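You operate a simulated robot arm through the tools that you are given. There is no shell and no other tool. Be economical: measure what you need, move in short steps, check, and stop when the job is done.

The job below is to be done with a simulated robot arm. You get a single attempt, and the scene is never put back.

## Task
Herd the floating cheeses to the yellow mark and top the trough up.
Fine: herd first, with the white divider, and leave it there; warm water to Full at the orange lever, shut it; the trough's black dial at high, then pump on.

Only the result counts: the job must be done as asked and must still hold three seconds after the hand-in. Knocking over, shifting, dropping, spilling or breaking anything else fails it.

## Robot
A 7-joint arm with a two-finger parallel gripper, fixed in place. Base frame: the origin is at the foot of the arm, x ahead of it, y to its left, z up. Lengths are in mm, angles in degrees, forces in N, time in s.
With the tool pointing down near the work surface it reaches from about 200 to 440 mm from the base axis. Its first joint turns from -66.0 to 66.0 degrees. Payload 2.4 kg.
Tool frame: the origin (TCP) lies between the finger pads and is the grasp point; the fingertips stand 30 mm ahead of it; z points along the fingers, y is the line along which they close. Largest opening 94 mm; finger width 28, thickness 10; the body of the gripper, 50 by 96 mm, starts 55 mm behind the TCP.
Orientation is told as [roll, pitch, yaw] about the base's x, y, z axes, in that order, counted from this pose: with the fingers straight down and closing along the base's y, the tool's x points along the base's -x, its y along +y and its z along -z.

## Interface
- The arm moves only by the tool arm_command. Its argument "plan" is a list of rows, each an object (a shift or turn left out is 0, a gripper value left out holds the last) with "travel": the shift along the base's x, y, z in mm, a list of three; "delta_rot": the turn, a rotation vector about the base's x, y, z in degrees, a list of three; "hand": the gripper command, from -1 (shut) to 1 (fully open), values between in proportion. In form: [{"travel": [dx, dy, dz], "delta_rot": [rx, ry, rz], "hand": hand}, ...]. A call has 1 to 12 rows; each row shifts and turns the commanded pose from where the row before left it. Rows are played at 5 a second. More than 50 mm and 8.6 degrees between two rows, or a gripper value outside its range, and nothing of the call is played. Where a pose cannot be reached the arm comes as near as it can. A force on the tool above 40 N (or 10 N above the force at the start of the call, whichever is more), or a blocked arm, ends the call early, and 0.2 s more pass. Each finger travels about 153 mm/s and halts on what it meets, pressing with about 27 N; the grip force reading is that of the motor and also rises with nothing between the fingers. The clock runs only during rows and for 0.2 s after the last one: add rows that do not move to give the fingers time. The reply holds the time, the measured pose of the TCP, the force on the tool along the base axes, the opening and the grip force, in the units named above and with some noise, and new pictures: "views" is both (left out), scene, wrist or none.
- Cameras (640 x 400 px; columns grow to the right, rows downward): "scene" is fixed at [15.8, 455.5, 1449.2]; the picture's right is [-0.92, -0.38, 0.00], its down [-0.20, 0.49, -0.85] and it looks along [0.33, -0.78, -0.53] (base axes); focal length 334 px, centre (320, 200). "wrist" rides on the gripper at [-37, 0, -58] in the tool frame; the picture's right is [0.00, -1.00, 0.00], its down [0.97, 0.00, -0.24] and it looks along [0.24, 0.00, 0.97] (tool axes); focal length 218 px, centre (320, 200). There is no depth. A picture from a camera that has moved, and an enlarged one, comes with that camera's place and axes in the base frame and with its lens.
- close_up(camera, box): a new picture of the part [left, top, right, bottom] of that camera's present view, enlarged. It takes no simulated time.
- sign_off(): hands the job in; it is judged then, once.

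Work in short steps. Places have to be worked out from the pictures, the camera data and where the tool is seen: move nearer, look again, correct. Check each grasp and each placing, and mend what went wrong. You have 120 turns and 150 pictures in all, those below and enlarged ones among them. Open the gripper and draw the arm clear of the work before you hand the job in, unless the task says otherwise; then end with one line.

The tools are called as a command line: name --argument value ..., lists and objects as JSON in quotes. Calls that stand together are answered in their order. arm_command: Moves the arm, as the interface text tells. Its arguments: {"type":"object","properties":{"plan":{"type":"array","items":{"type":"object","properties":{"travel":{"type":"array","items":{"type":"number"}},"delta_rot":{"type":"array","items":{"type":"number"}},"hand":{"type":"number"}}}},"views":{"type":"string","enum":["both","scene","wrist","none"]}},"required":["plan"]} The other tools are called the same way: close_up (camera, box) takes an enlarged picture of a part of a camera's view; sign_off () hands the job in.

At the start:

```text
time_s: 0.0
eef_pos: [405.6, -77.4, 1171.1]
ee_rot: [0.0, 0.0, 0.0]
contact_force: [0.1, -0.3, -0.4]
gripper_width: 94.1
grip_force: 0.0
```

scene: 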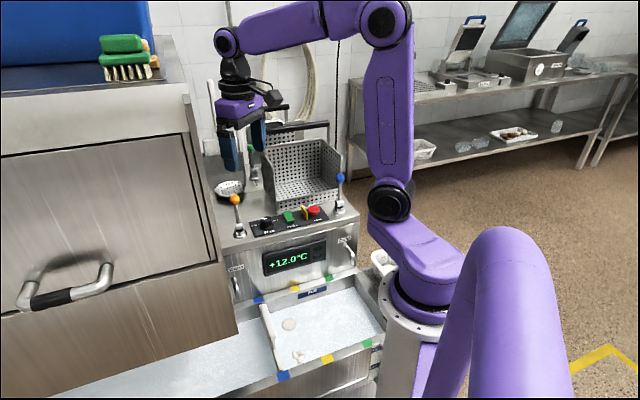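
wrist: 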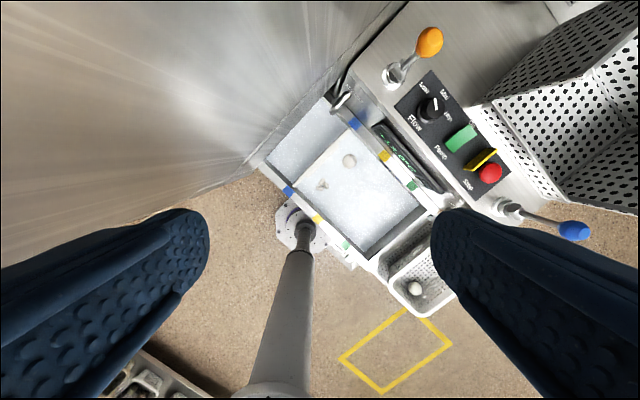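

I'll look closer at the trough, the panel and the levers before any move.

close_up --camera "scene" --box '[220, 160, 400, 280]'

close_up --camera "scene" --box '[200, 270, 400, 400]'

close_up --camera "wrist" --box '[240, 80, 480, 320]'

close_up --camera "wrist" --box '[360, 10, 600, 250]'

```text
3.33 times, centred on (310, 220) of scene
camera zoom: at [15.8, 455.5, 1449.2], right [-0.92, -0.38, 0.0], down [-0.2, 0.49, -0.85], along [0.33, -0.78, -0.53], focal length 1114 px, centre (353, 133)
```

zoom: 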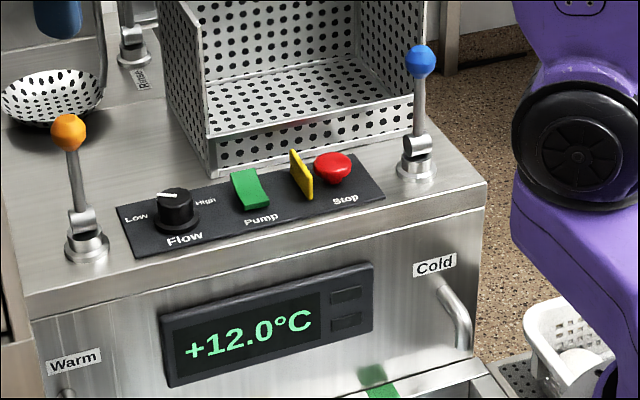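

```text
3.08 times, centred on (300, 335) of scene
camera zoom: at [15.8, 455.5, 1449.2], right [-0.92, -0.38, 0.0], down [-0.2, 0.49, -0.85], along [0.33, -0.78, -0.53], focal length 1028 px, centre (382, -215)
```

zoom: 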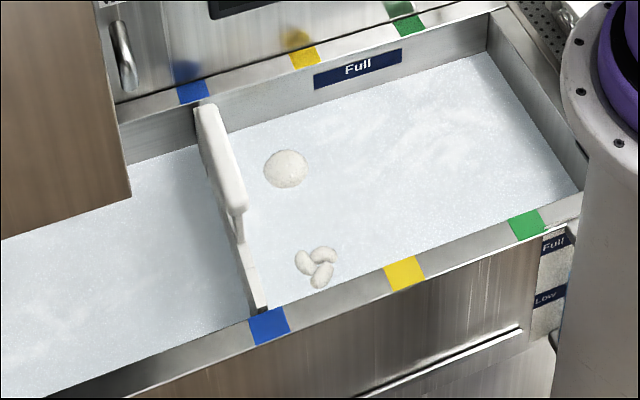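

```text
1.67 times, centred on (360, 200) of wrist
camera zoom: at [441.9, -77.3, 1231.0], right [0.0, -1.0, 0.0], down [-0.97, 0.0, 0.24], along [-0.24, 0.0, -0.97], focal length 364 px, centre (253, 200)
```

zoom: 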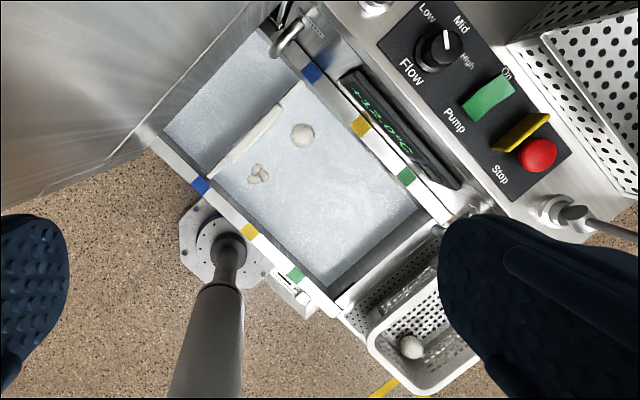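

```text
1.67 times, centred on (480, 130) of wrist
camera zoom: at [441.9, -77.3, 1231.0], right [0.0, -1.0, 0.0], down [-0.97, 0.0, 0.24], along [-0.24, 0.0, -0.97], focal length 364 px, centre (53, 317)
```

zoom: 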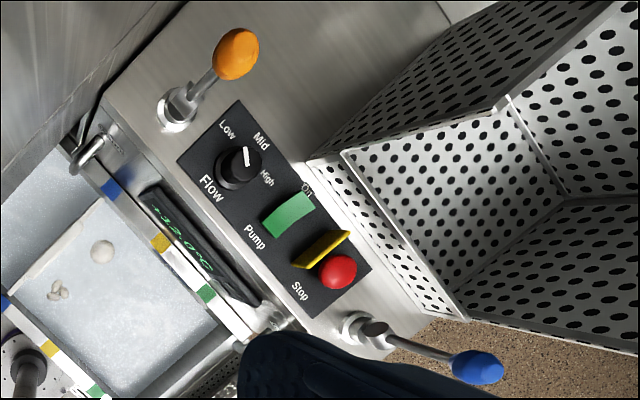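

The trough runs at 45° to the base axes: rail tops at z≈566, blue marks at about (305,19) and (504,-181), and the yellow marks about (-90,-90) from them. I'll lower the gripper over the divider, turned so that the fingers close along the trough, and look again.

arm_command --plan '[{"travel": [0, 0, -40], "delta_rot": [0, 0, -7.5]}, {"travel": [0, 0, -40], "delta_rot": [0, 0, -7.5]}, {"travel": [0, 0, -40], "delta_rot": [0, 0, -7.5]}, {"travel": [0, 0, -40], "delta_rot": [0, 0, -7.5]}, {"travel": [0, 0, -40], "delta_rot": [0, 0, -7.5]}, {"travel": [0, 0, -40], "delta_rot": [0, 0, -7.5]}, {"travel": [0, 0, -40]}, {"travel": [0, 0, -40]}, {}]'

```text
time_s: 2.0
eef_pos: [404.3, -75.7, 851.6]
ee_rot: [-0.1, 0.0, -45.0]
contact_force: [1.2, -1.1, 1.1]
gripper_width: 93.8
grip_force: 0.2
camera wrist: at [431.3, -102.2, 911.1], right [-0.71, -0.71, 0.0], down [-0.69, 0.69, 0.24], along [-0.17, 0.17, -0.97], focal length 218 px, centre (320, 200)
```

scene: 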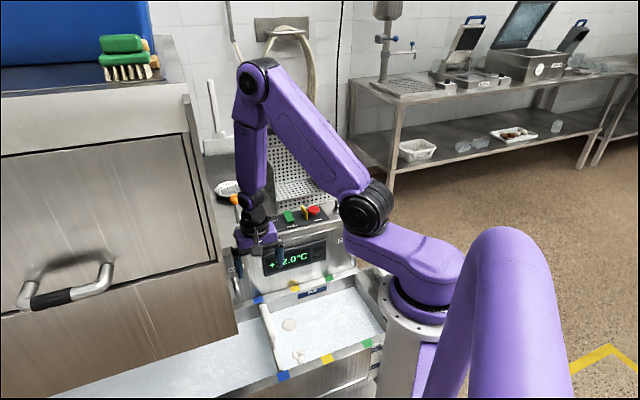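
wrist: 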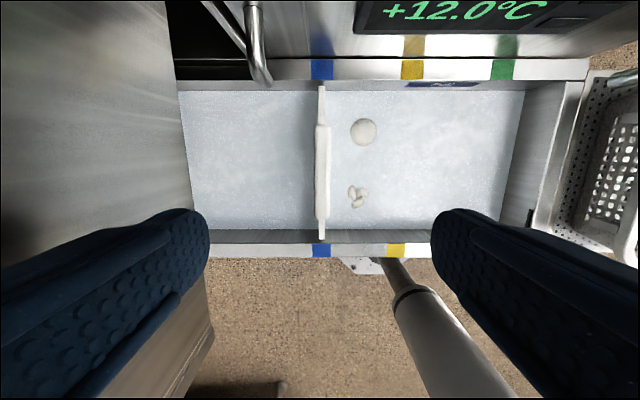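

The divider sits under the blue marks, almost straight below the tool. I'll look at its shape and its height.

close_up --camera "wrist" --box '[250, 50, 430, 270]'

close_up --camera "scene" --box '[240, 280, 320, 390]'

```text
1.82 times, centred on (340, 160) of wrist
camera zoom: at [431.3, -102.2, 911.1], right [-0.71, -0.71, 0.0], down [-0.69, 0.69, 0.24], along [-0.17, 0.17, -0.97], focal length 397 px, centre (284, 273)
```

zoom: 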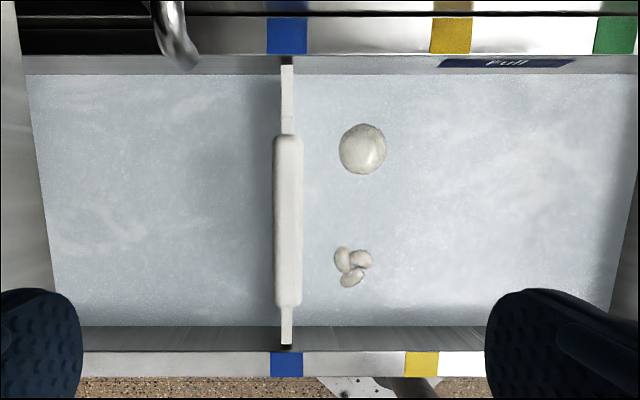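

```text
3.64 times, centred on (280, 335) of scene
camera zoom: at [15.8, 455.5, 1449.2], right [-0.92, -0.38, 0.0], down [-0.2, 0.49, -0.85], along [0.33, -0.78, -0.53], focal length 1215 px, centre (466, -291)
```

zoom: 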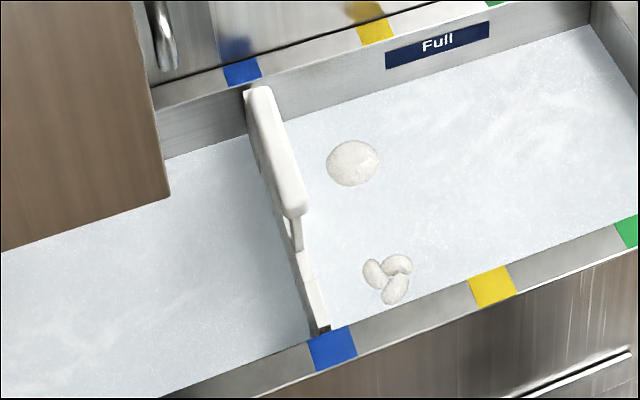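

The handle is about 20 mm wide with its top at z≈633, centred at about (405,-80). The yellow marks are about 128 mm along the trough. I'll descend onto the handle.

arm_command --plan '[{"travel": [1, -4, -40]}, {"travel": [0, 0, -40]}, {"travel": [0, 0, -40]}, {"travel": [0, 0, -30]}, {"travel": [0, 0, -20]}, {}]'

```text
time_s: 3.4
eef_pos: [405.3, -80.9, 681.8]
ee_rot: [0.0, 0.0, -45.0]
contact_force: [0.1, 0.1, 0.0]
gripper_width: 93.9
grip_force: 0.1
camera wrist: at [432.1, -107.7, 741.5], right [-0.71, -0.71, 0.0], down [-0.69, 0.69, 0.24], along [-0.17, 0.17, -0.97], focal length 218 px, centre (320, 200)
```

scene: 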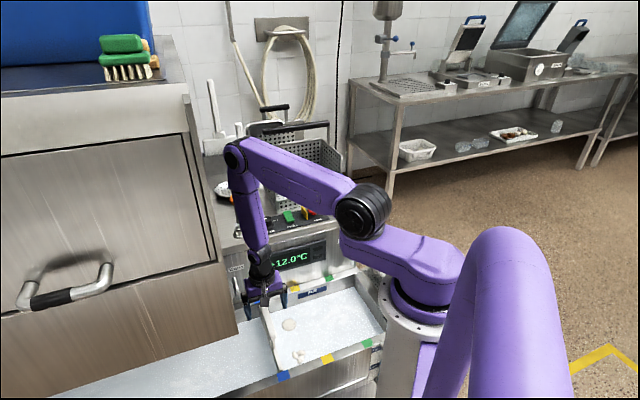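
wrist: 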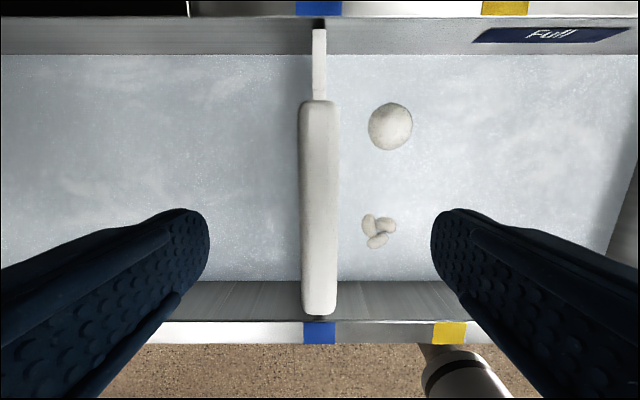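

The handle is centred between the fingers. I'll lower to z≈623 and close.

arm_command --plan '[{"travel": [0, 0, -30]}, {"travel": [0, 0, -28]}, {}, {"hand": 0}, {"hand": -0.6}, {"hand": -1}, {}]'

```text
time_s: 5.0
eef_pos: [404.9, -82.1, 624.6]
ee_rot: [0.0, 0.1, -45.0]
contact_force: [0.7, -0.2, -0.3]
gripper_width: 26.5
grip_force: 26.9
camera wrist: at [432.0, -108.3, 683.3], right [-0.71, -0.71, 0.0], down [-0.69, 0.69, 0.24], along [-0.17, 0.17, -0.97], focal length 218 px, centre (320, 200)
```

scene: 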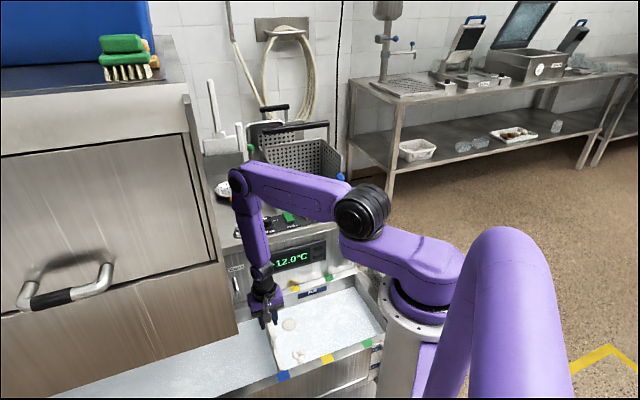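
wrist: 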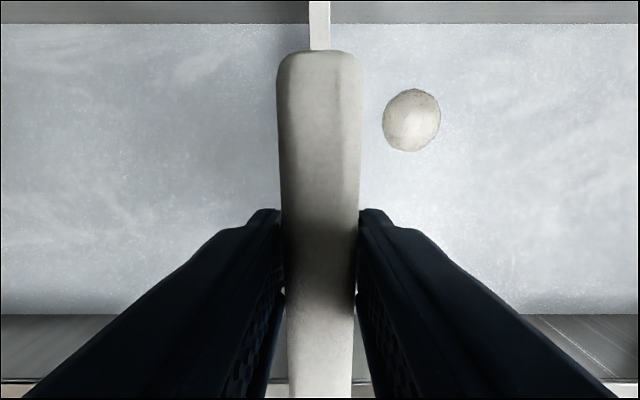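

The handle is gripped, with a width of 26.5 mm. I'll slide it slowly along (-1,-1), starting with a short test.

arm_command --plan '[{"travel": [-3, -3, 0]}, {"travel": [-4, -4, 0]}, {"travel": [-4, -4, 0]}, {"travel": [-4, -4, 0]}, {"travel": [-4, -4, 0]}, {"travel": [-4, -4, 0]}]'

```text
time_s: 6.4
eef_pos: [381.7, -104.5, 623.9]
ee_rot: [0.0, 0.0, -45.0]
contact_force: [0.4, 2.5, 11.1]
gripper_width: 27.5
grip_force: 27.2
camera wrist: at [408.6, -131.0, 682.8], right [-0.71, -0.71, 0.0], down [-0.69, 0.69, 0.24], along [-0.17, 0.17, -0.97], focal length 218 px, centre (320, 200)
```

scene: 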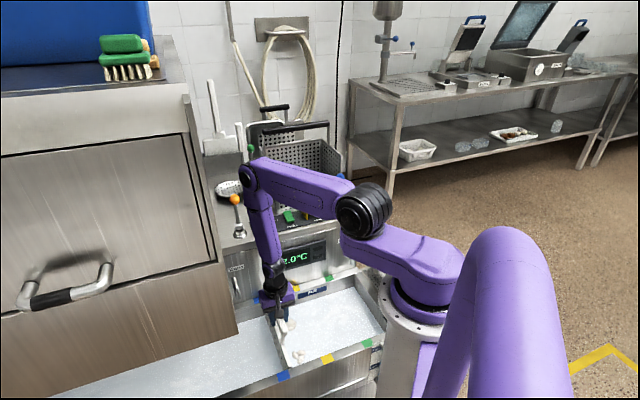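
wrist: 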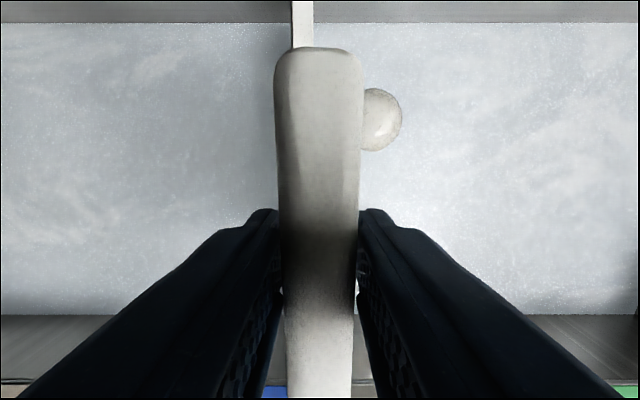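

It moves, with the blade lagging slightly. I'll go on in small, slower steps.

arm_command --plan '[{"travel": [-2, -2, 0]}, {"travel": [-3, -3, 0]}, {"travel": [-3, -3, 0]}, {"travel": [-3, -3, 0]}, {"travel": [-3, -3, 0]}, {"travel": [-3, -3, 0]}, {"travel": [-3, -3, 0]}, {"travel": [-3, -3, 0]}, {}]'

```text
time_s: 8.4
eef_pos: [359.6, -128.4, 624.2]
ee_rot: [0.0, -0.1, -45.0]
contact_force: [-1.3, 1.9, 13.1]
gripper_width: 27.7
grip_force: 26.7
camera wrist: at [385.1, -153.6, 682.8], right [-0.71, -0.71, 0.0], down [-0.69, 0.69, 0.24], along [-0.17, 0.17, -0.97], focal length 218 px, centre (320, 200)
```

scene: 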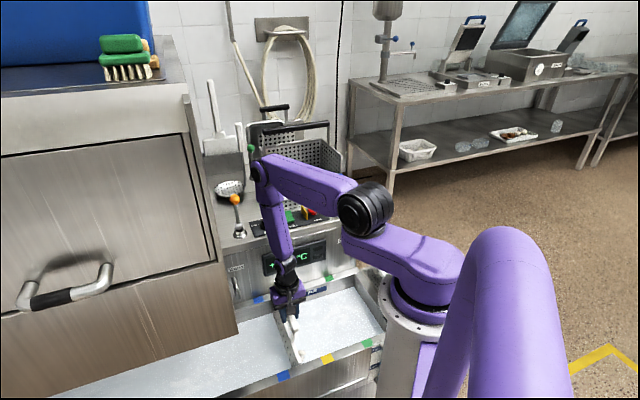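
wrist: 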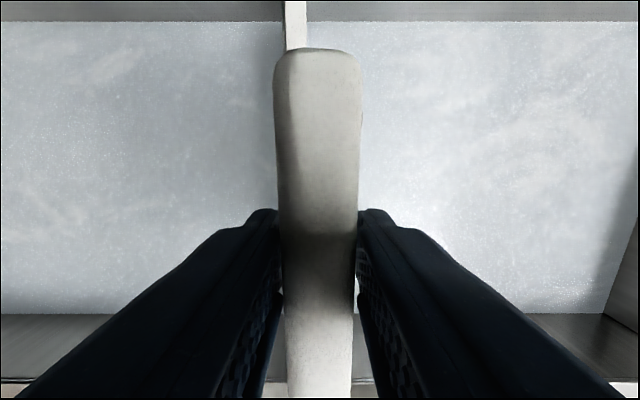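

I'll check the cheeses and the blade tilt in the scene view.

close_up --camera "scene" --box '[240, 270, 370, 390]'

```text
3.33 times, centred on (305, 330) of scene
camera zoom: at [15.6, 455.6, 1449.2], right [-0.92, -0.38, 0.0], down [-0.2, 0.49, -0.85], along [0.33, -0.78, -0.53], focal length 1114 px, centre (370, -233)
```

zoom: 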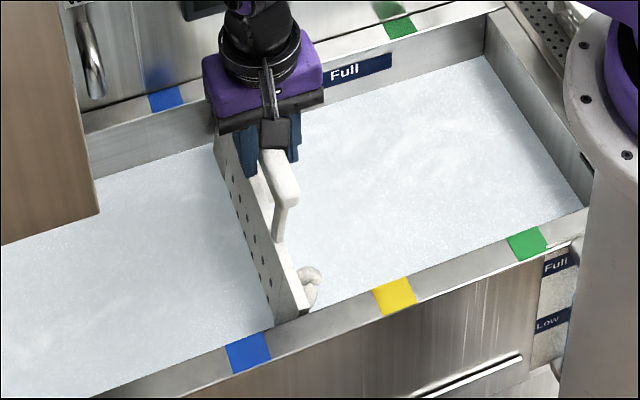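

The curds ride ahead of the blade and nothing slipped behind it. I'll go on towards yellow.

arm_command --plan '[{"travel": [-3, -3, 0]}, {"travel": [-3, -3, 0]}, {"travel": [-3, -3, 0]}, {"travel": [-3, -3, 0]}, {"travel": [-3, -3, 0]}, {"travel": [-3, -3, 0]}, {"travel": [-3, -3, 0]}, {"travel": [-3, -3, 0]}, {"travel": [-3, -3, 0]}, {"travel": [-3, -3, 0]}, {"travel": [-3, -3, 0]}, {"travel": [-3, -3, 0]}]'

close_up --camera "scene" --box '[240, 270, 370, 390]'

```text
time_s: 11.0
eef_pos: [322.4, -164.3, 623.9]
ee_rot: [0.0, 0.0, -45.0]
contact_force: [0.7, 1.3, -3.2]
gripper_width: 27.9
grip_force: 26.8
camera wrist: at [350.2, -189.8, 683.3], right [-0.71, -0.71, 0.0], down [-0.69, 0.69, 0.24], along [-0.17, 0.17, -0.97], focal length 218 px, centre (320, 200)
```

scene: 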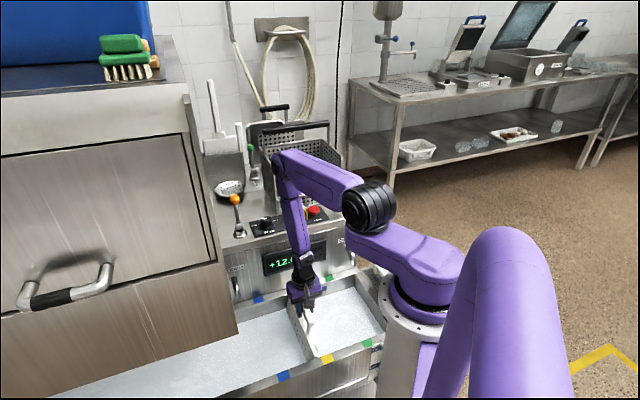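
wrist: 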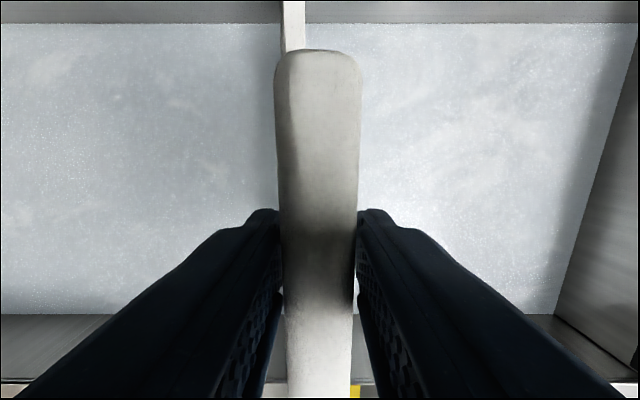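

```text
3.33 times, centred on (305, 330) of scene
camera zoom: at [15.9, 455.5, 1449.2], right [-0.92, -0.38, 0.0], down [-0.2, 0.49, -0.85], along [0.33, -0.78, -0.53], focal length 1114 px, centre (370, -233)
```

zoom: 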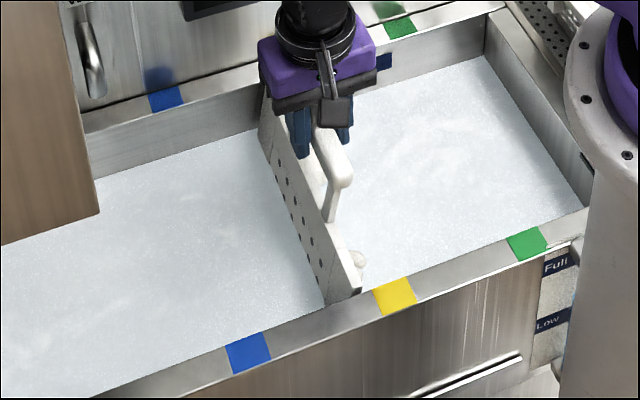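

The blade lags the handle slightly. I'll zoom in to judge its tilt.

close_up --camera "wrist" --box '[240, 0, 400, 110]'

close_up --camera "scene" --box '[280, 280, 340, 360]'

```text
3.64 times, centred on (320, 55) of wrist
camera zoom: at [350.2, -189.8, 683.3], right [-0.71, -0.71, 0.0], down [-0.69, 0.69, 0.24], along [-0.17, 0.17, -0.97], focal length 794 px, centre (320, 727)
```

zoom: 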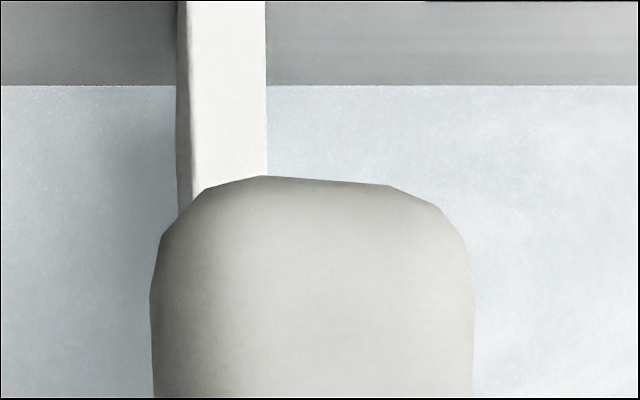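

```text
5.00 times, centred on (310, 320) of scene
camera zoom: at [15.9, 455.5, 1449.2], right [-0.92, -0.38, 0.0], down [-0.2, 0.49, -0.85], along [0.33, -0.78, -0.53], focal length 1671 px, centre (370, -400)
```

zoom: 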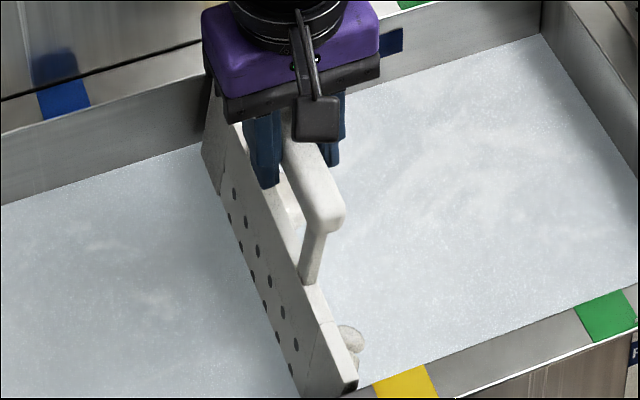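

The blade is tilted about 12°, its bottom trailing from drag. I'll lift a few mm to unload it and read the force.

arm_command --plan '[{"travel": [0, 0, 2]}, {"travel": [0, 0, 2]}, {"travel": [0, 0, 2]}, {}, {}]' --views "wrist"

close_up --camera "scene" --box '[280, 280, 340, 360]'

```text
time_s: 12.2
eef_pos: [324.6, -164.3, 629.9]
ee_rot: [0.0, 0.1, -45.1]
contact_force: [-0.4, -0.2, -5.5]
gripper_width: 26.3
grip_force: 27.2
camera wrist: at [350.2, -189.6, 688.8], right [-0.71, -0.71, 0.0], down [-0.69, 0.69, 0.24], along [-0.17, 0.17, -0.97], focal length 218 px, centre (320, 200)
```

wrist: 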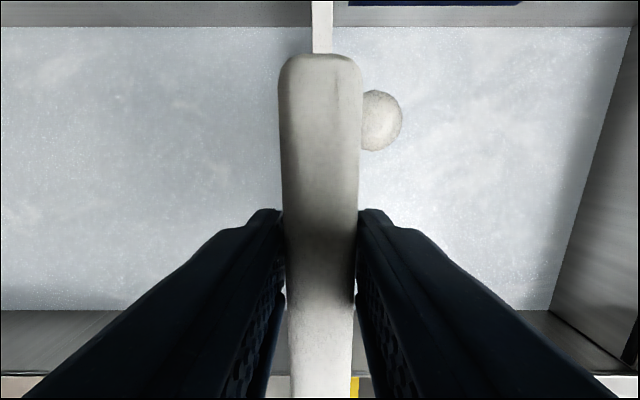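

```text
5.00 times, centred on (310, 320) of scene
camera zoom: at [15.9, 455.5, 1449.2], right [-0.92, -0.38, 0.0], down [-0.2, 0.49, -0.85], along [0.33, -0.78, -0.53], focal length 1671 px, centre (370, -400)
```

zoom: 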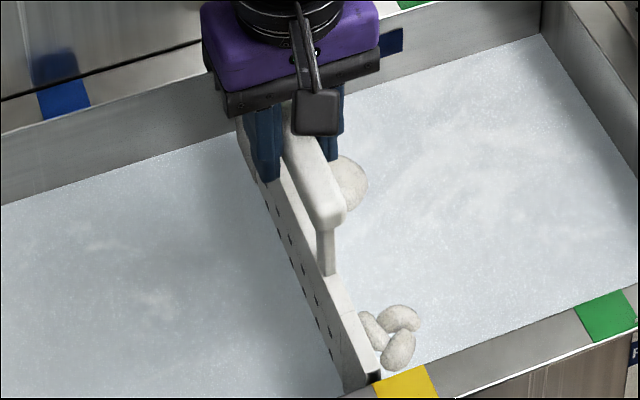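

Lifting freed it: the blade is upright, weighs about 5.5 N, and the cheeses are ahead of it. I'll carry it the last ~11 mm and measure against the yellow marks.

arm_command --plan '[{"travel": [-2, -2, 0]}, {"travel": [-2, -2, 0]}, {"travel": [-2, -2, 0]}, {"travel": [-1.8, -1.8, 0]}, {}, {}]' --views "wrist"

close_up --camera "scene" --box '[280, 280, 360, 370]'

close_up --camera "wrist" --box '[200, 0, 440, 400]'

```text
time_s: 13.6
eef_pos: [316.2, -170.8, 630.2]
ee_rot: [-0.1, 0.0, -45.0]
contact_force: [-0.4, 0.4, -6.0]
gripper_width: 26.5
grip_force: 27.0
camera wrist: at [342.3, -197.0, 688.9], right [-0.71, -0.71, 0.0], down [-0.69, 0.69, 0.24], along [-0.17, 0.17, -0.97], focal length 218 px, centre (320, 200)
```

wrist: 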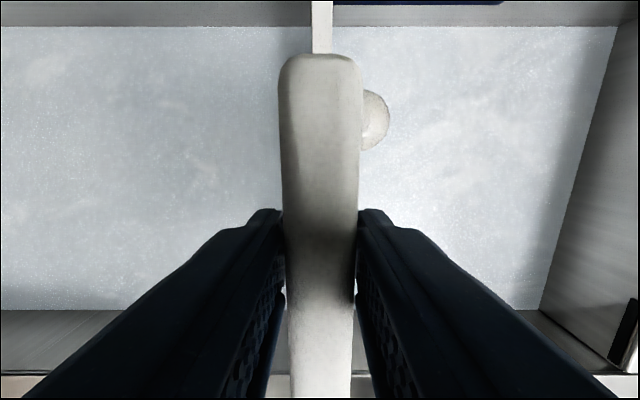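

```text
4.44 times, centred on (320, 325) of scene
camera zoom: at [15.9, 455.5, 1449.2], right [-0.92, -0.38, 0.0], down [-0.2, 0.49, -0.85], along [0.33, -0.78, -0.53], focal length 1485 px, centre (320, -356)
```

zoom: 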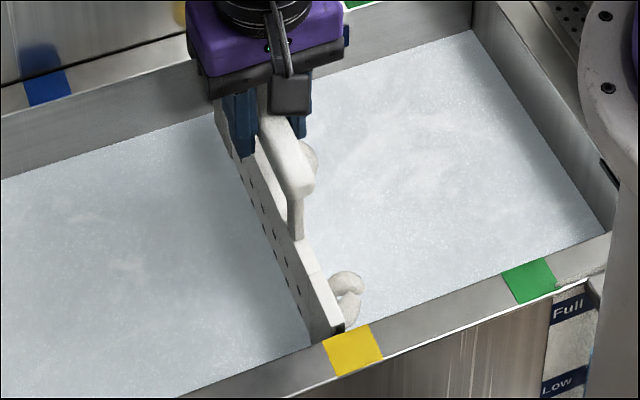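

```text
1.00 times, centred on (320, 200) of wrist
camera zoom: at [342.3, -197.0, 688.9], right [-0.71, -0.71, 0.0], down [-0.69, 0.69, 0.24], along [-0.17, 0.17, -0.97], focal length 218 px, centre (320, 200)
```

zoom: 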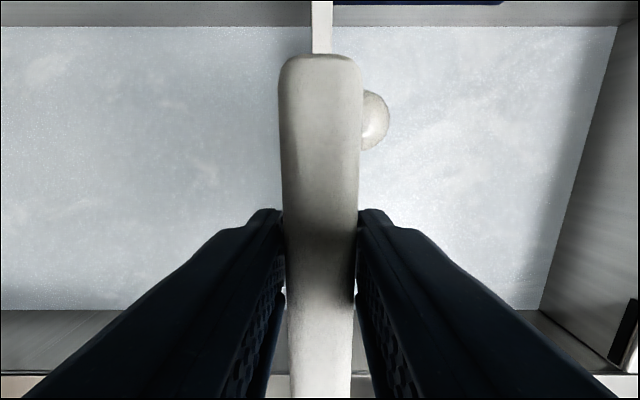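

The blade's offset from the yellow mark now matches its earlier offset from the blue mark. I'll lower it back to its standing height.

arm_command --plan '[{"travel": [0, 0, -2]}, {"travel": [0, 0, -2]}, {"travel": [0, 0, -1.5]}, {}, {}]' --views "wrist"

close_up --camera "scene" --box '[280, 280, 360, 370]'

```text
time_s: 14.8
eef_pos: [315.1, -171.0, 625.5]
ee_rot: [-0.1, 0.0, -44.9]
contact_force: [-3.1, -0.2, 22.3]
gripper_width: 26.2
grip_force: 27.2
camera wrist: at [341.8, -196.5, 684.1], right [-0.71, -0.71, 0.0], down [-0.69, 0.69, 0.24], along [-0.17, 0.17, -0.97], focal length 218 px, centre (320, 200)
```

wrist: 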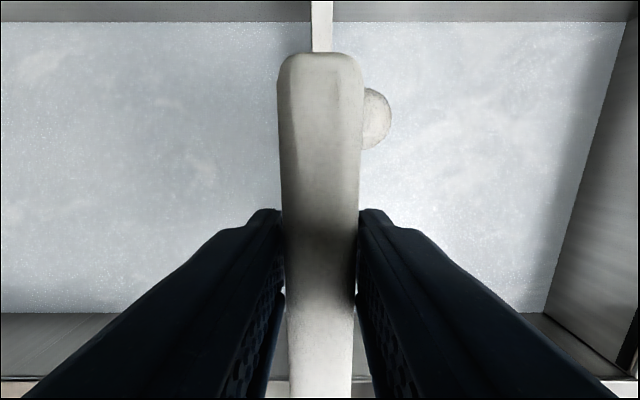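

```text
4.44 times, centred on (320, 325) of scene
camera zoom: at [15.6, 455.6, 1449.2], right [-0.92, -0.38, 0.0], down [-0.2, 0.49, -0.85], along [0.33, -0.78, -0.53], focal length 1485 px, centre (320, -356)
```

zoom: 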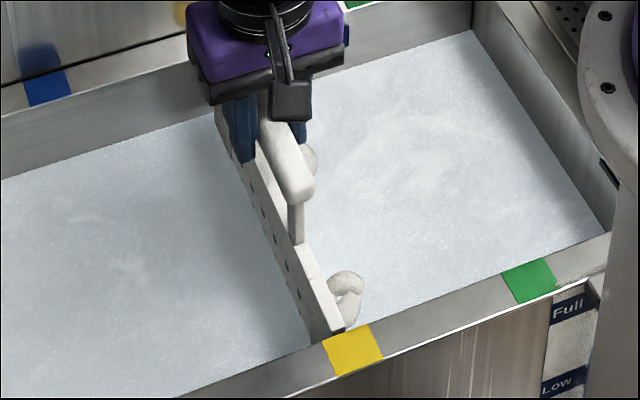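

It stands on the floor, and the arm presses with 22 N. I'll ease up 1 mm and open the fingers.

arm_command --plan '[{"travel": [0, 0, 0.8]}, {}, {"hand": -0.6}, {"hand": -0.2}, {"hand": 0.3}, {}]' --views "wrist"

close_up --camera "scene" --box '[280, 280, 360, 370]'

```text
time_s: 16.2
eef_pos: [317.1, -170.2, 626.5]
ee_rot: [0.1, 0.0, -45.0]
contact_force: [-0.1, 0.1, 0.6]
gripper_width: 61.1
grip_force: 0.0
camera wrist: at [341.8, -196.3, 684.5], right [-0.71, -0.71, 0.0], down [-0.69, 0.69, 0.24], along [-0.17, 0.17, -0.97], focal length 218 px, centre (320, 200)
```

wrist: 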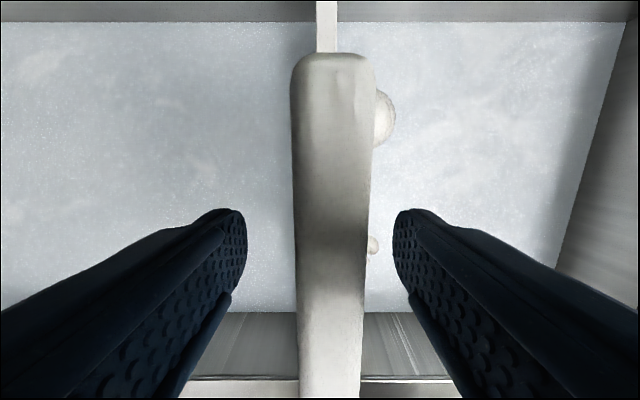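

```text
4.44 times, centred on (320, 325) of scene
camera zoom: at [15.8, 455.5, 1449.2], right [-0.92, -0.38, 0.0], down [-0.2, 0.49, -0.85], along [0.33, -0.78, -0.53], focal length 1485 px, centre (320, -356)
```

zoom: 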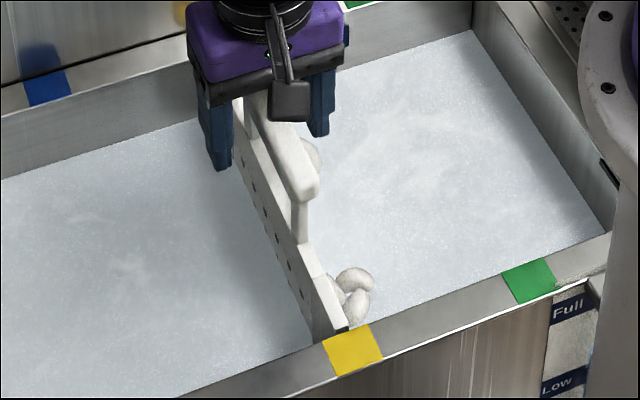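

The handle is free and standing, about 3 mm further along. I'll open fully, rise and check it against the marks.

arm_command --plan '[{"hand": 1}, {"travel": [0, 0, 10]}, {"travel": [0, 0, 40]}, {"travel": [0, 0, 45]}, {"travel": [0, 0, 45]}, {"travel": [0, 0, 45]}, {"travel": [0, 0, 45]}, {}]'

close_up --camera "wrist" --box '[220, 50, 400, 270]'

```text
time_s: 18.0
eef_pos: [317.0, -171.3, 856.4]
ee_rot: [0.1, 0.1, -45.0]
contact_force: [-0.3, -0.6, -0.3]
gripper_width: 94.0
grip_force: 0.2
camera wrist: at [343.0, -197.6, 915.8], right [-0.71, -0.71, 0.0], down [-0.69, 0.69, 0.24], along [-0.17, 0.17, -0.97], focal length 218 px, centre (320, 200)
```

scene: 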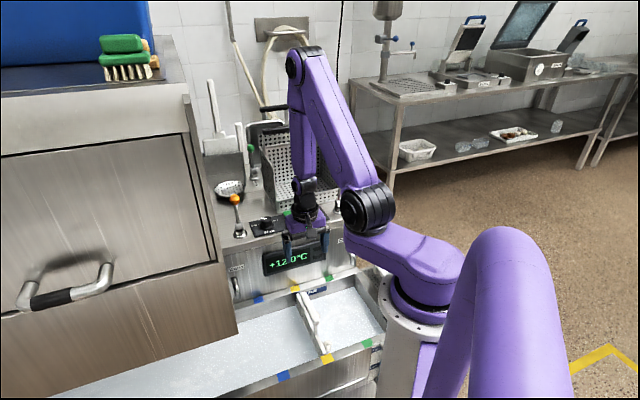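
wrist: 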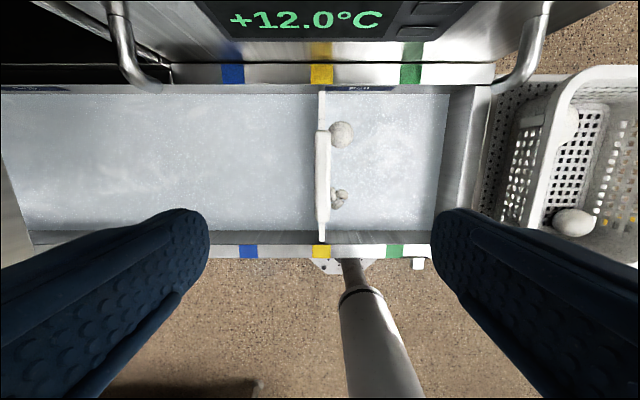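

```text
1.82 times, centred on (310, 160) of wrist
camera zoom: at [343.0, -197.6, 915.8], right [-0.71, -0.71, 0.0], down [-0.69, 0.69, 0.24], along [-0.17, 0.17, -0.97], focal length 397 px, centre (338, 273)
```

zoom: 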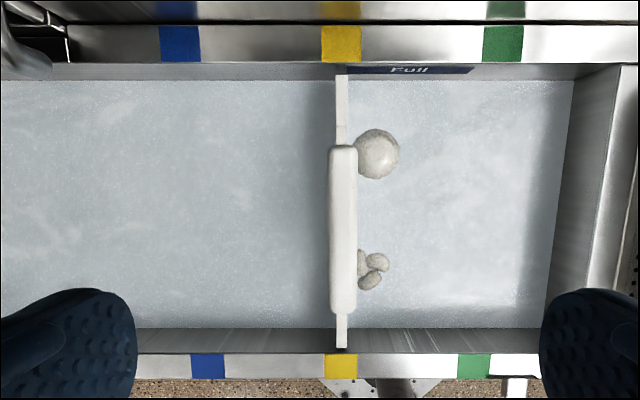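

The divider stands exactly at the yellow marks with all the cheeses ahead of it. Next is the orange lever, so I'll zoom in on it from both cameras.

close_up --camera "scene" --box '[205, 120, 285, 260]'

arm_command --plan '[{"travel": [10, 20, 40], "delta_rot": [0, 0, 7.5]}, {"travel": [10, 20, 45], "delta_rot": [0, 0, 7.5]}, {"travel": [10, 20, 45], "delta_rot": [0, 0, 7.5]}, {"travel": [10, 0, 45]}, {"travel": [10, 0, 45]}, {}]'

```text
2.86 times, centred on (245, 190) of scene
camera zoom: at [15.8, 455.5, 1449.2], right [-0.92, -0.38, 0.0], down [-0.2, 0.49, -0.85], along [0.33, -0.78, -0.53], focal length 955 px, centre (534, 229)
```

zoom: 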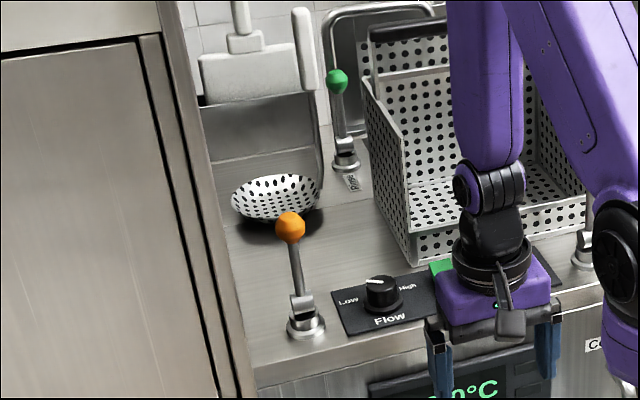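

```text
refused: row 2 steps farther than a row can; nothing moved
```

I'll split this into smaller steps: raise, shift towards the lever and tilt the tool outward (towards the panel) so that the wrist camera sees the lever.

arm_command --plan '[{"travel": [0, 0, 40]}, {"travel": [10, 5, 35], "delta_rot": [-5, -5, 0]}, {"travel": [18, 8, 20], "delta_rot": [-5, -5, 0]}, {"travel": [18, 8, 20], "delta_rot": [-5, -5, 0]}, {"travel": [18, 8, 20], "delta_rot": [-5, -5, 0]}, {"travel": [18, 8, 10], "delta_rot": [-5, -5, 0]}, {"travel": [18, 8, 0], "delta_rot": [-5, -5, 0]}, {"travel": [18, 8, 0], "delta_rot": [-5, -5, 0]}, {"travel": [20, 10, 0]}, {}]'

```text
time_s: 20.2
eef_pos: [417.5, -124.5, 991.0]
ee_rot: [-3.2, -36.9, -44.8]
contact_force: [-0.4, 0.6, -0.6]
gripper_width: 94.1
grip_force: 0.1
out of reach, approached as far as the arm can: row 6, 7, 8
camera wrist: at [415.4, -118.0, 1059.4], right [-0.73, -0.69, 0.04], down [-0.64, 0.66, -0.39], along [0.24, -0.31, -0.92], focal length 218 px, centre (320, 200)
```

scene: 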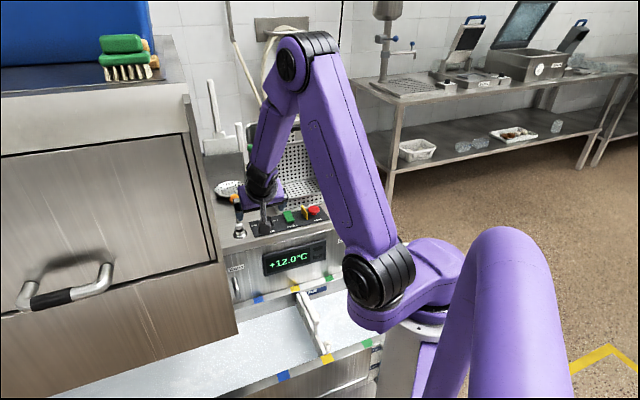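
wrist: 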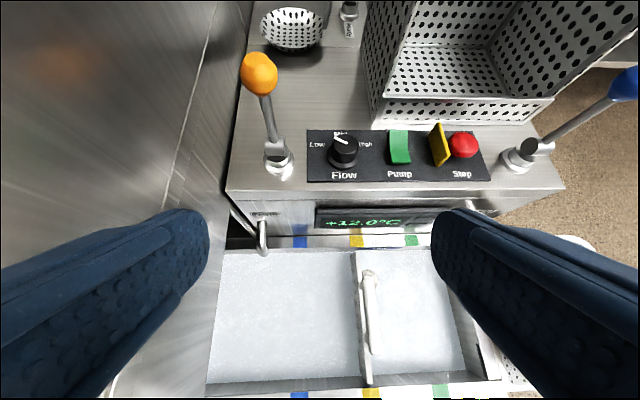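

The lever is visible: base ≈(545,-195,825), knob ≈(558,-206,936), about 60 mm from the cabinet face. I'll inspect its hinge.

close_up --camera "wrist" --box '[230, 40, 330, 200]'

close_up --camera "wrist" --box '[300, 110, 500, 200]'

close_up --camera "scene" --box '[225, 175, 345, 250]'

```text
2.50 times, centred on (280, 120) of wrist
camera zoom: at [415.4, -118.0, 1059.4], right [-0.73, -0.69, 0.04], down [-0.64, 0.66, -0.39], along [0.24, -0.31, -0.92], focal length 546 px, centre (420, 400)
```

zoom: 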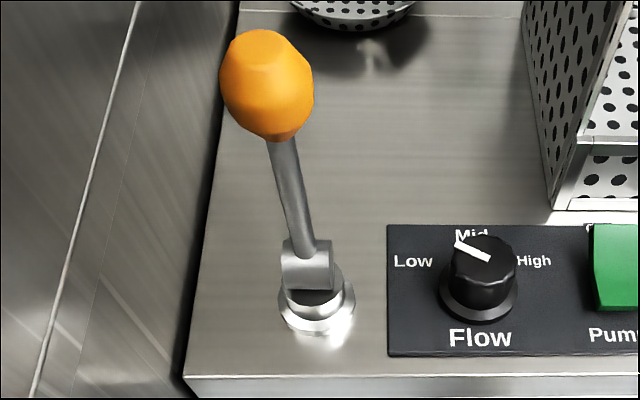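

```text
3.20 times, centred on (400, 155) of wrist
camera zoom: at [415.4, -118.0, 1059.4], right [-0.73, -0.69, 0.04], down [-0.64, 0.66, -0.39], along [0.24, -0.31, -0.92], focal length 698 px, centre (64, 344)
```

zoom: 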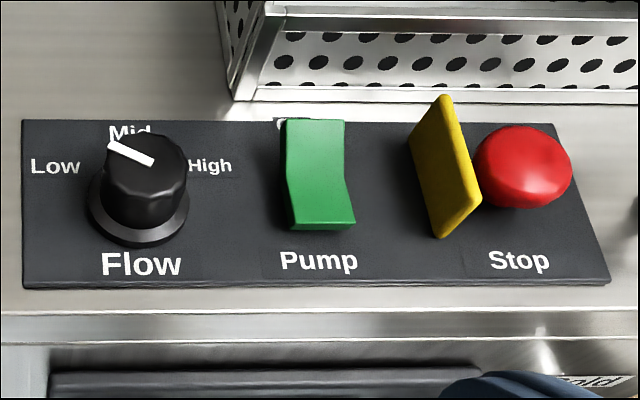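

```text
5.33 times, centred on (285, 212) of scene
camera zoom: at [15.8, 455.5, 1449.2], right [-0.92, -0.38, 0.0], down [-0.2, 0.49, -0.85], along [0.33, -0.78, -0.53], focal length 1782 px, centre (507, 133)
```

zoom: 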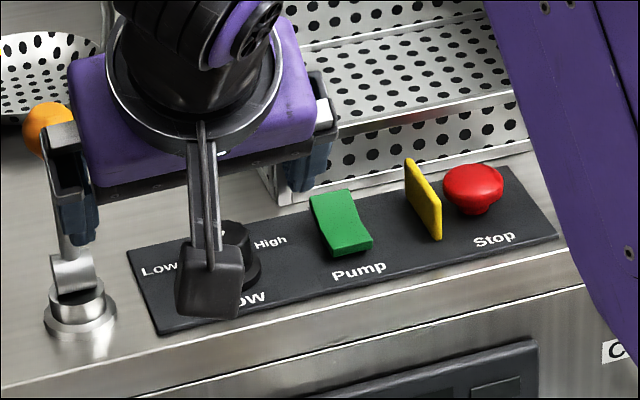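

The hinge axis runs along the panel, so the lever swings towards and away from the trough. I'll first learn the reach at height: less tilt, z up.

arm_command --plan '[{"delta_rot": [5, 5, 0], "travel": [0, 0, 30]}, {"delta_rot": [5, 5, 0], "travel": [0, 0, 30]}, {"delta_rot": [5, 5, 0]}, {}, {}]' --views "scene"

```text
time_s: 21.4
eef_pos: [416.6, -124.3, 1050.6]
ee_rot: [-3.2, -15.7, -44.8]
contact_force: [-0.2, 0.8, -0.6]
gripper_width: 94.0
grip_force: 0.1
```

scene: 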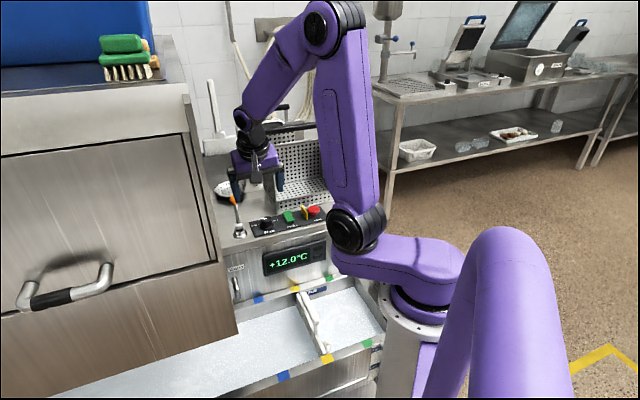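

The commanded pose resets to what was reached, so nothing accumulates. I'll now extend outward at z≈1050, above the lever, to test the reach.

arm_command --plan '[{"travel": [30, -18, 0]}, {"travel": [35, -20, 0]}, {"travel": [35, -20, 0]}, {"travel": [35, -20, 0]}, {}, {}]'

```text
time_s: 22.8
eef_pos: [550.9, -204.7, 1049.3]
ee_rot: [-3.0, -15.6, -44.9]
contact_force: [0.1, 0.1, -0.4]
gripper_width: 94.2
grip_force: 0.0
camera wrist: at [567.0, -215.6, 1115.8], right [-0.71, -0.7, 0.05], down [-0.7, 0.71, -0.03], along [-0.02, -0.06, -1.0], focal length 218 px, centre (320, 200)
```

scene: 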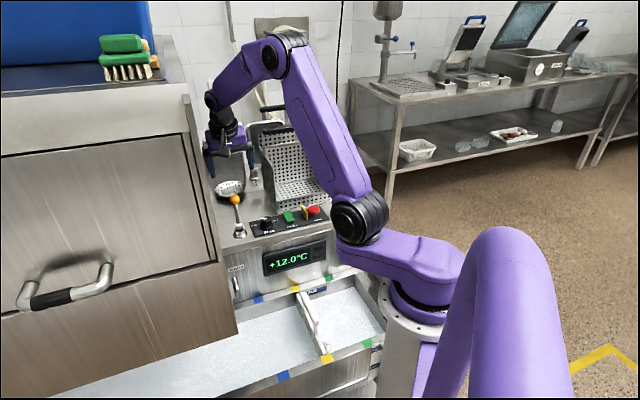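
wrist: 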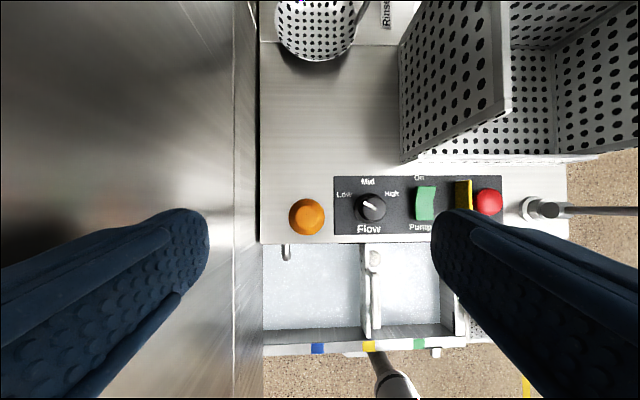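

The reach is good. I'll make the tool upright above the knob (≈(561,-209,936)), part-close the fingers to clear the cabinet, and hover above it.

arm_command --plan '[{"travel": [5, -2, 0], "delta_rot": [5.5, 5.5, 0], "hand": 0.15}, {"travel": [5, -2, 0], "delta_rot": [5.5, 5.5, 0]}, {"delta_rot": [2.1, -2.1, 0]}, {"travel": [0, 0, -30]}, {"travel": [0, 0, -25]}, {}, {}]'

```text
time_s: 24.4
eef_pos: [561.6, -206.4, 995.6]
ee_rot: [0.0, -0.1, -44.8]
contact_force: [-0.1, 0.0, 0.5]
gripper_width: 53.9
grip_force: 0.1
camera wrist: at [588.4, -231.5, 1053.9], right [-0.7, -0.71, 0.0], down [-0.69, 0.68, 0.24], along [-0.17, 0.17, -0.97], focal length 218 px, centre (320, 200)
```

scene: 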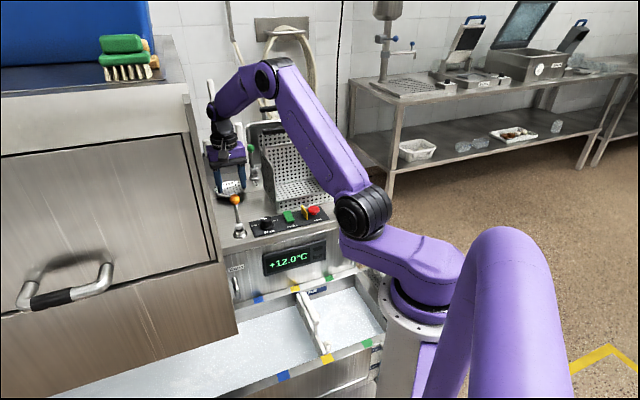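
wrist: 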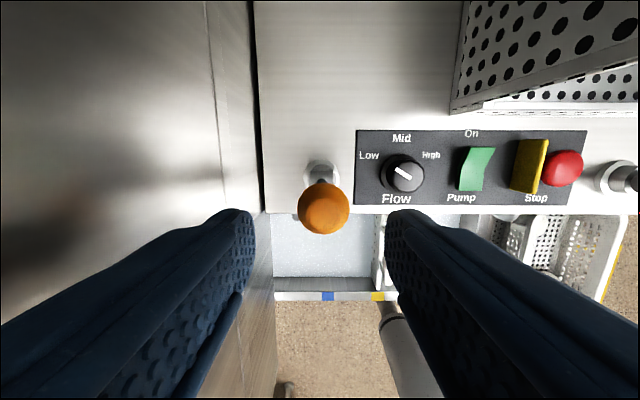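

The knob is centred between the fingers. I'll descend to knob height, z≈937.

arm_command --plan '[{"travel": [1, -1, -30]}, {"travel": [0, 0, -28]}, {}, {}]'

close_up --camera "scene" --box '[200, 140, 300, 260]'

close_up --camera "scene" --box '[290, 275, 390, 375]'

```text
time_s: 25.4
eef_pos: [562.9, -206.7, 937.2]
ee_rot: [-0.2, -0.1, -44.8]
contact_force: [0.3, 0.6, 0.1]
gripper_width: 54.3
grip_force: 0.1
camera wrist: at [588.2, -232.9, 996.2], right [-0.7, -0.71, 0.0], down [-0.69, 0.68, 0.24], along [-0.17, 0.17, -0.97], focal length 218 px, centre (320, 200)
```

scene: 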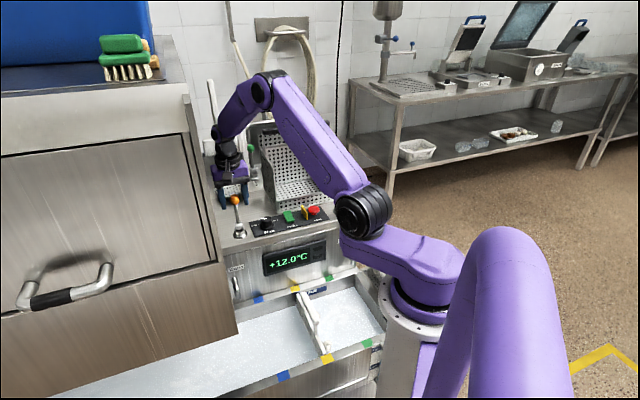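
wrist: 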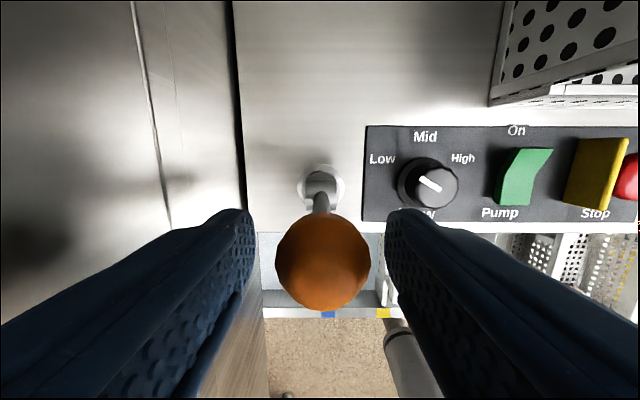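

```text
3.33 times, centred on (250, 200) of scene
camera zoom: at [15.8, 455.5, 1449.2], right [-0.92, -0.38, 0.0], down [-0.2, 0.49, -0.85], along [0.33, -0.78, -0.53], focal length 1114 px, centre (553, 200)
```

zoom: 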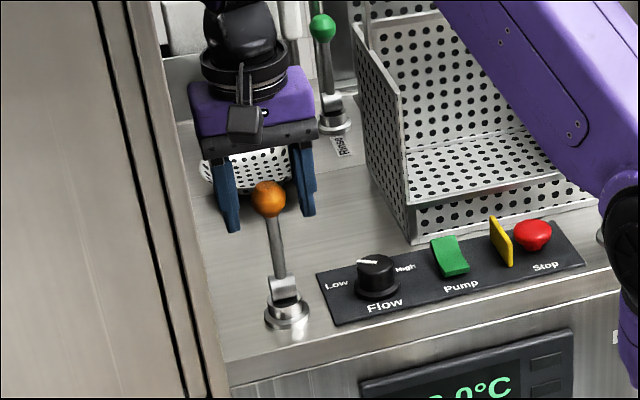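

```text
4.00 times, centred on (340, 325) of scene
camera zoom: at [15.8, 455.5, 1449.2], right [-0.92, -0.38, 0.0], down [-0.2, 0.49, -0.85], along [0.33, -0.78, -0.53], focal length 1337 px, centre (240, -300)
```

zoom: 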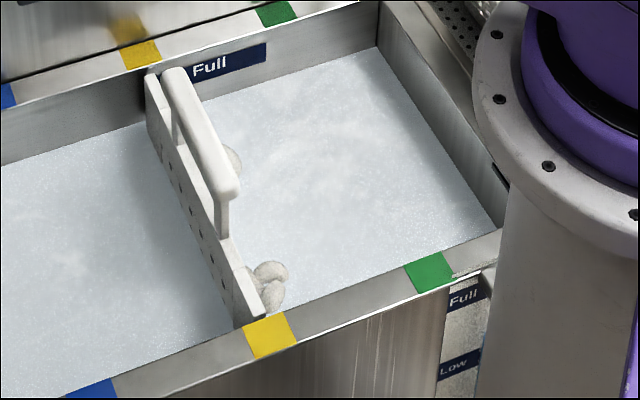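

The fingers straddle the knob. I'll close on it.

arm_command --plan '[{"travel": [1, -1, 0], "hand": -0.3}, {"hand": -0.6}, {"hand": -1}, {}]' --views "wrist"

```text
time_s: 26.4
eef_pos: [562.9, -208.8, 937.2]
ee_rot: [0.0, -0.1, -45.0]
contact_force: [-7.1, -0.6, 3.7]
gripper_width: 30.3
grip_force: 45.5
camera wrist: at [588.8, -234.7, 996.3], right [-0.71, -0.71, 0.0], down [-0.69, 0.69, 0.24], along [-0.17, 0.17, -0.97], focal length 218 px, centre (320, 200)
```

wrist: 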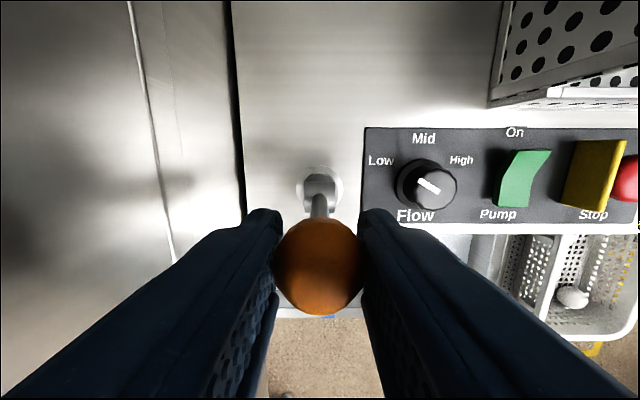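

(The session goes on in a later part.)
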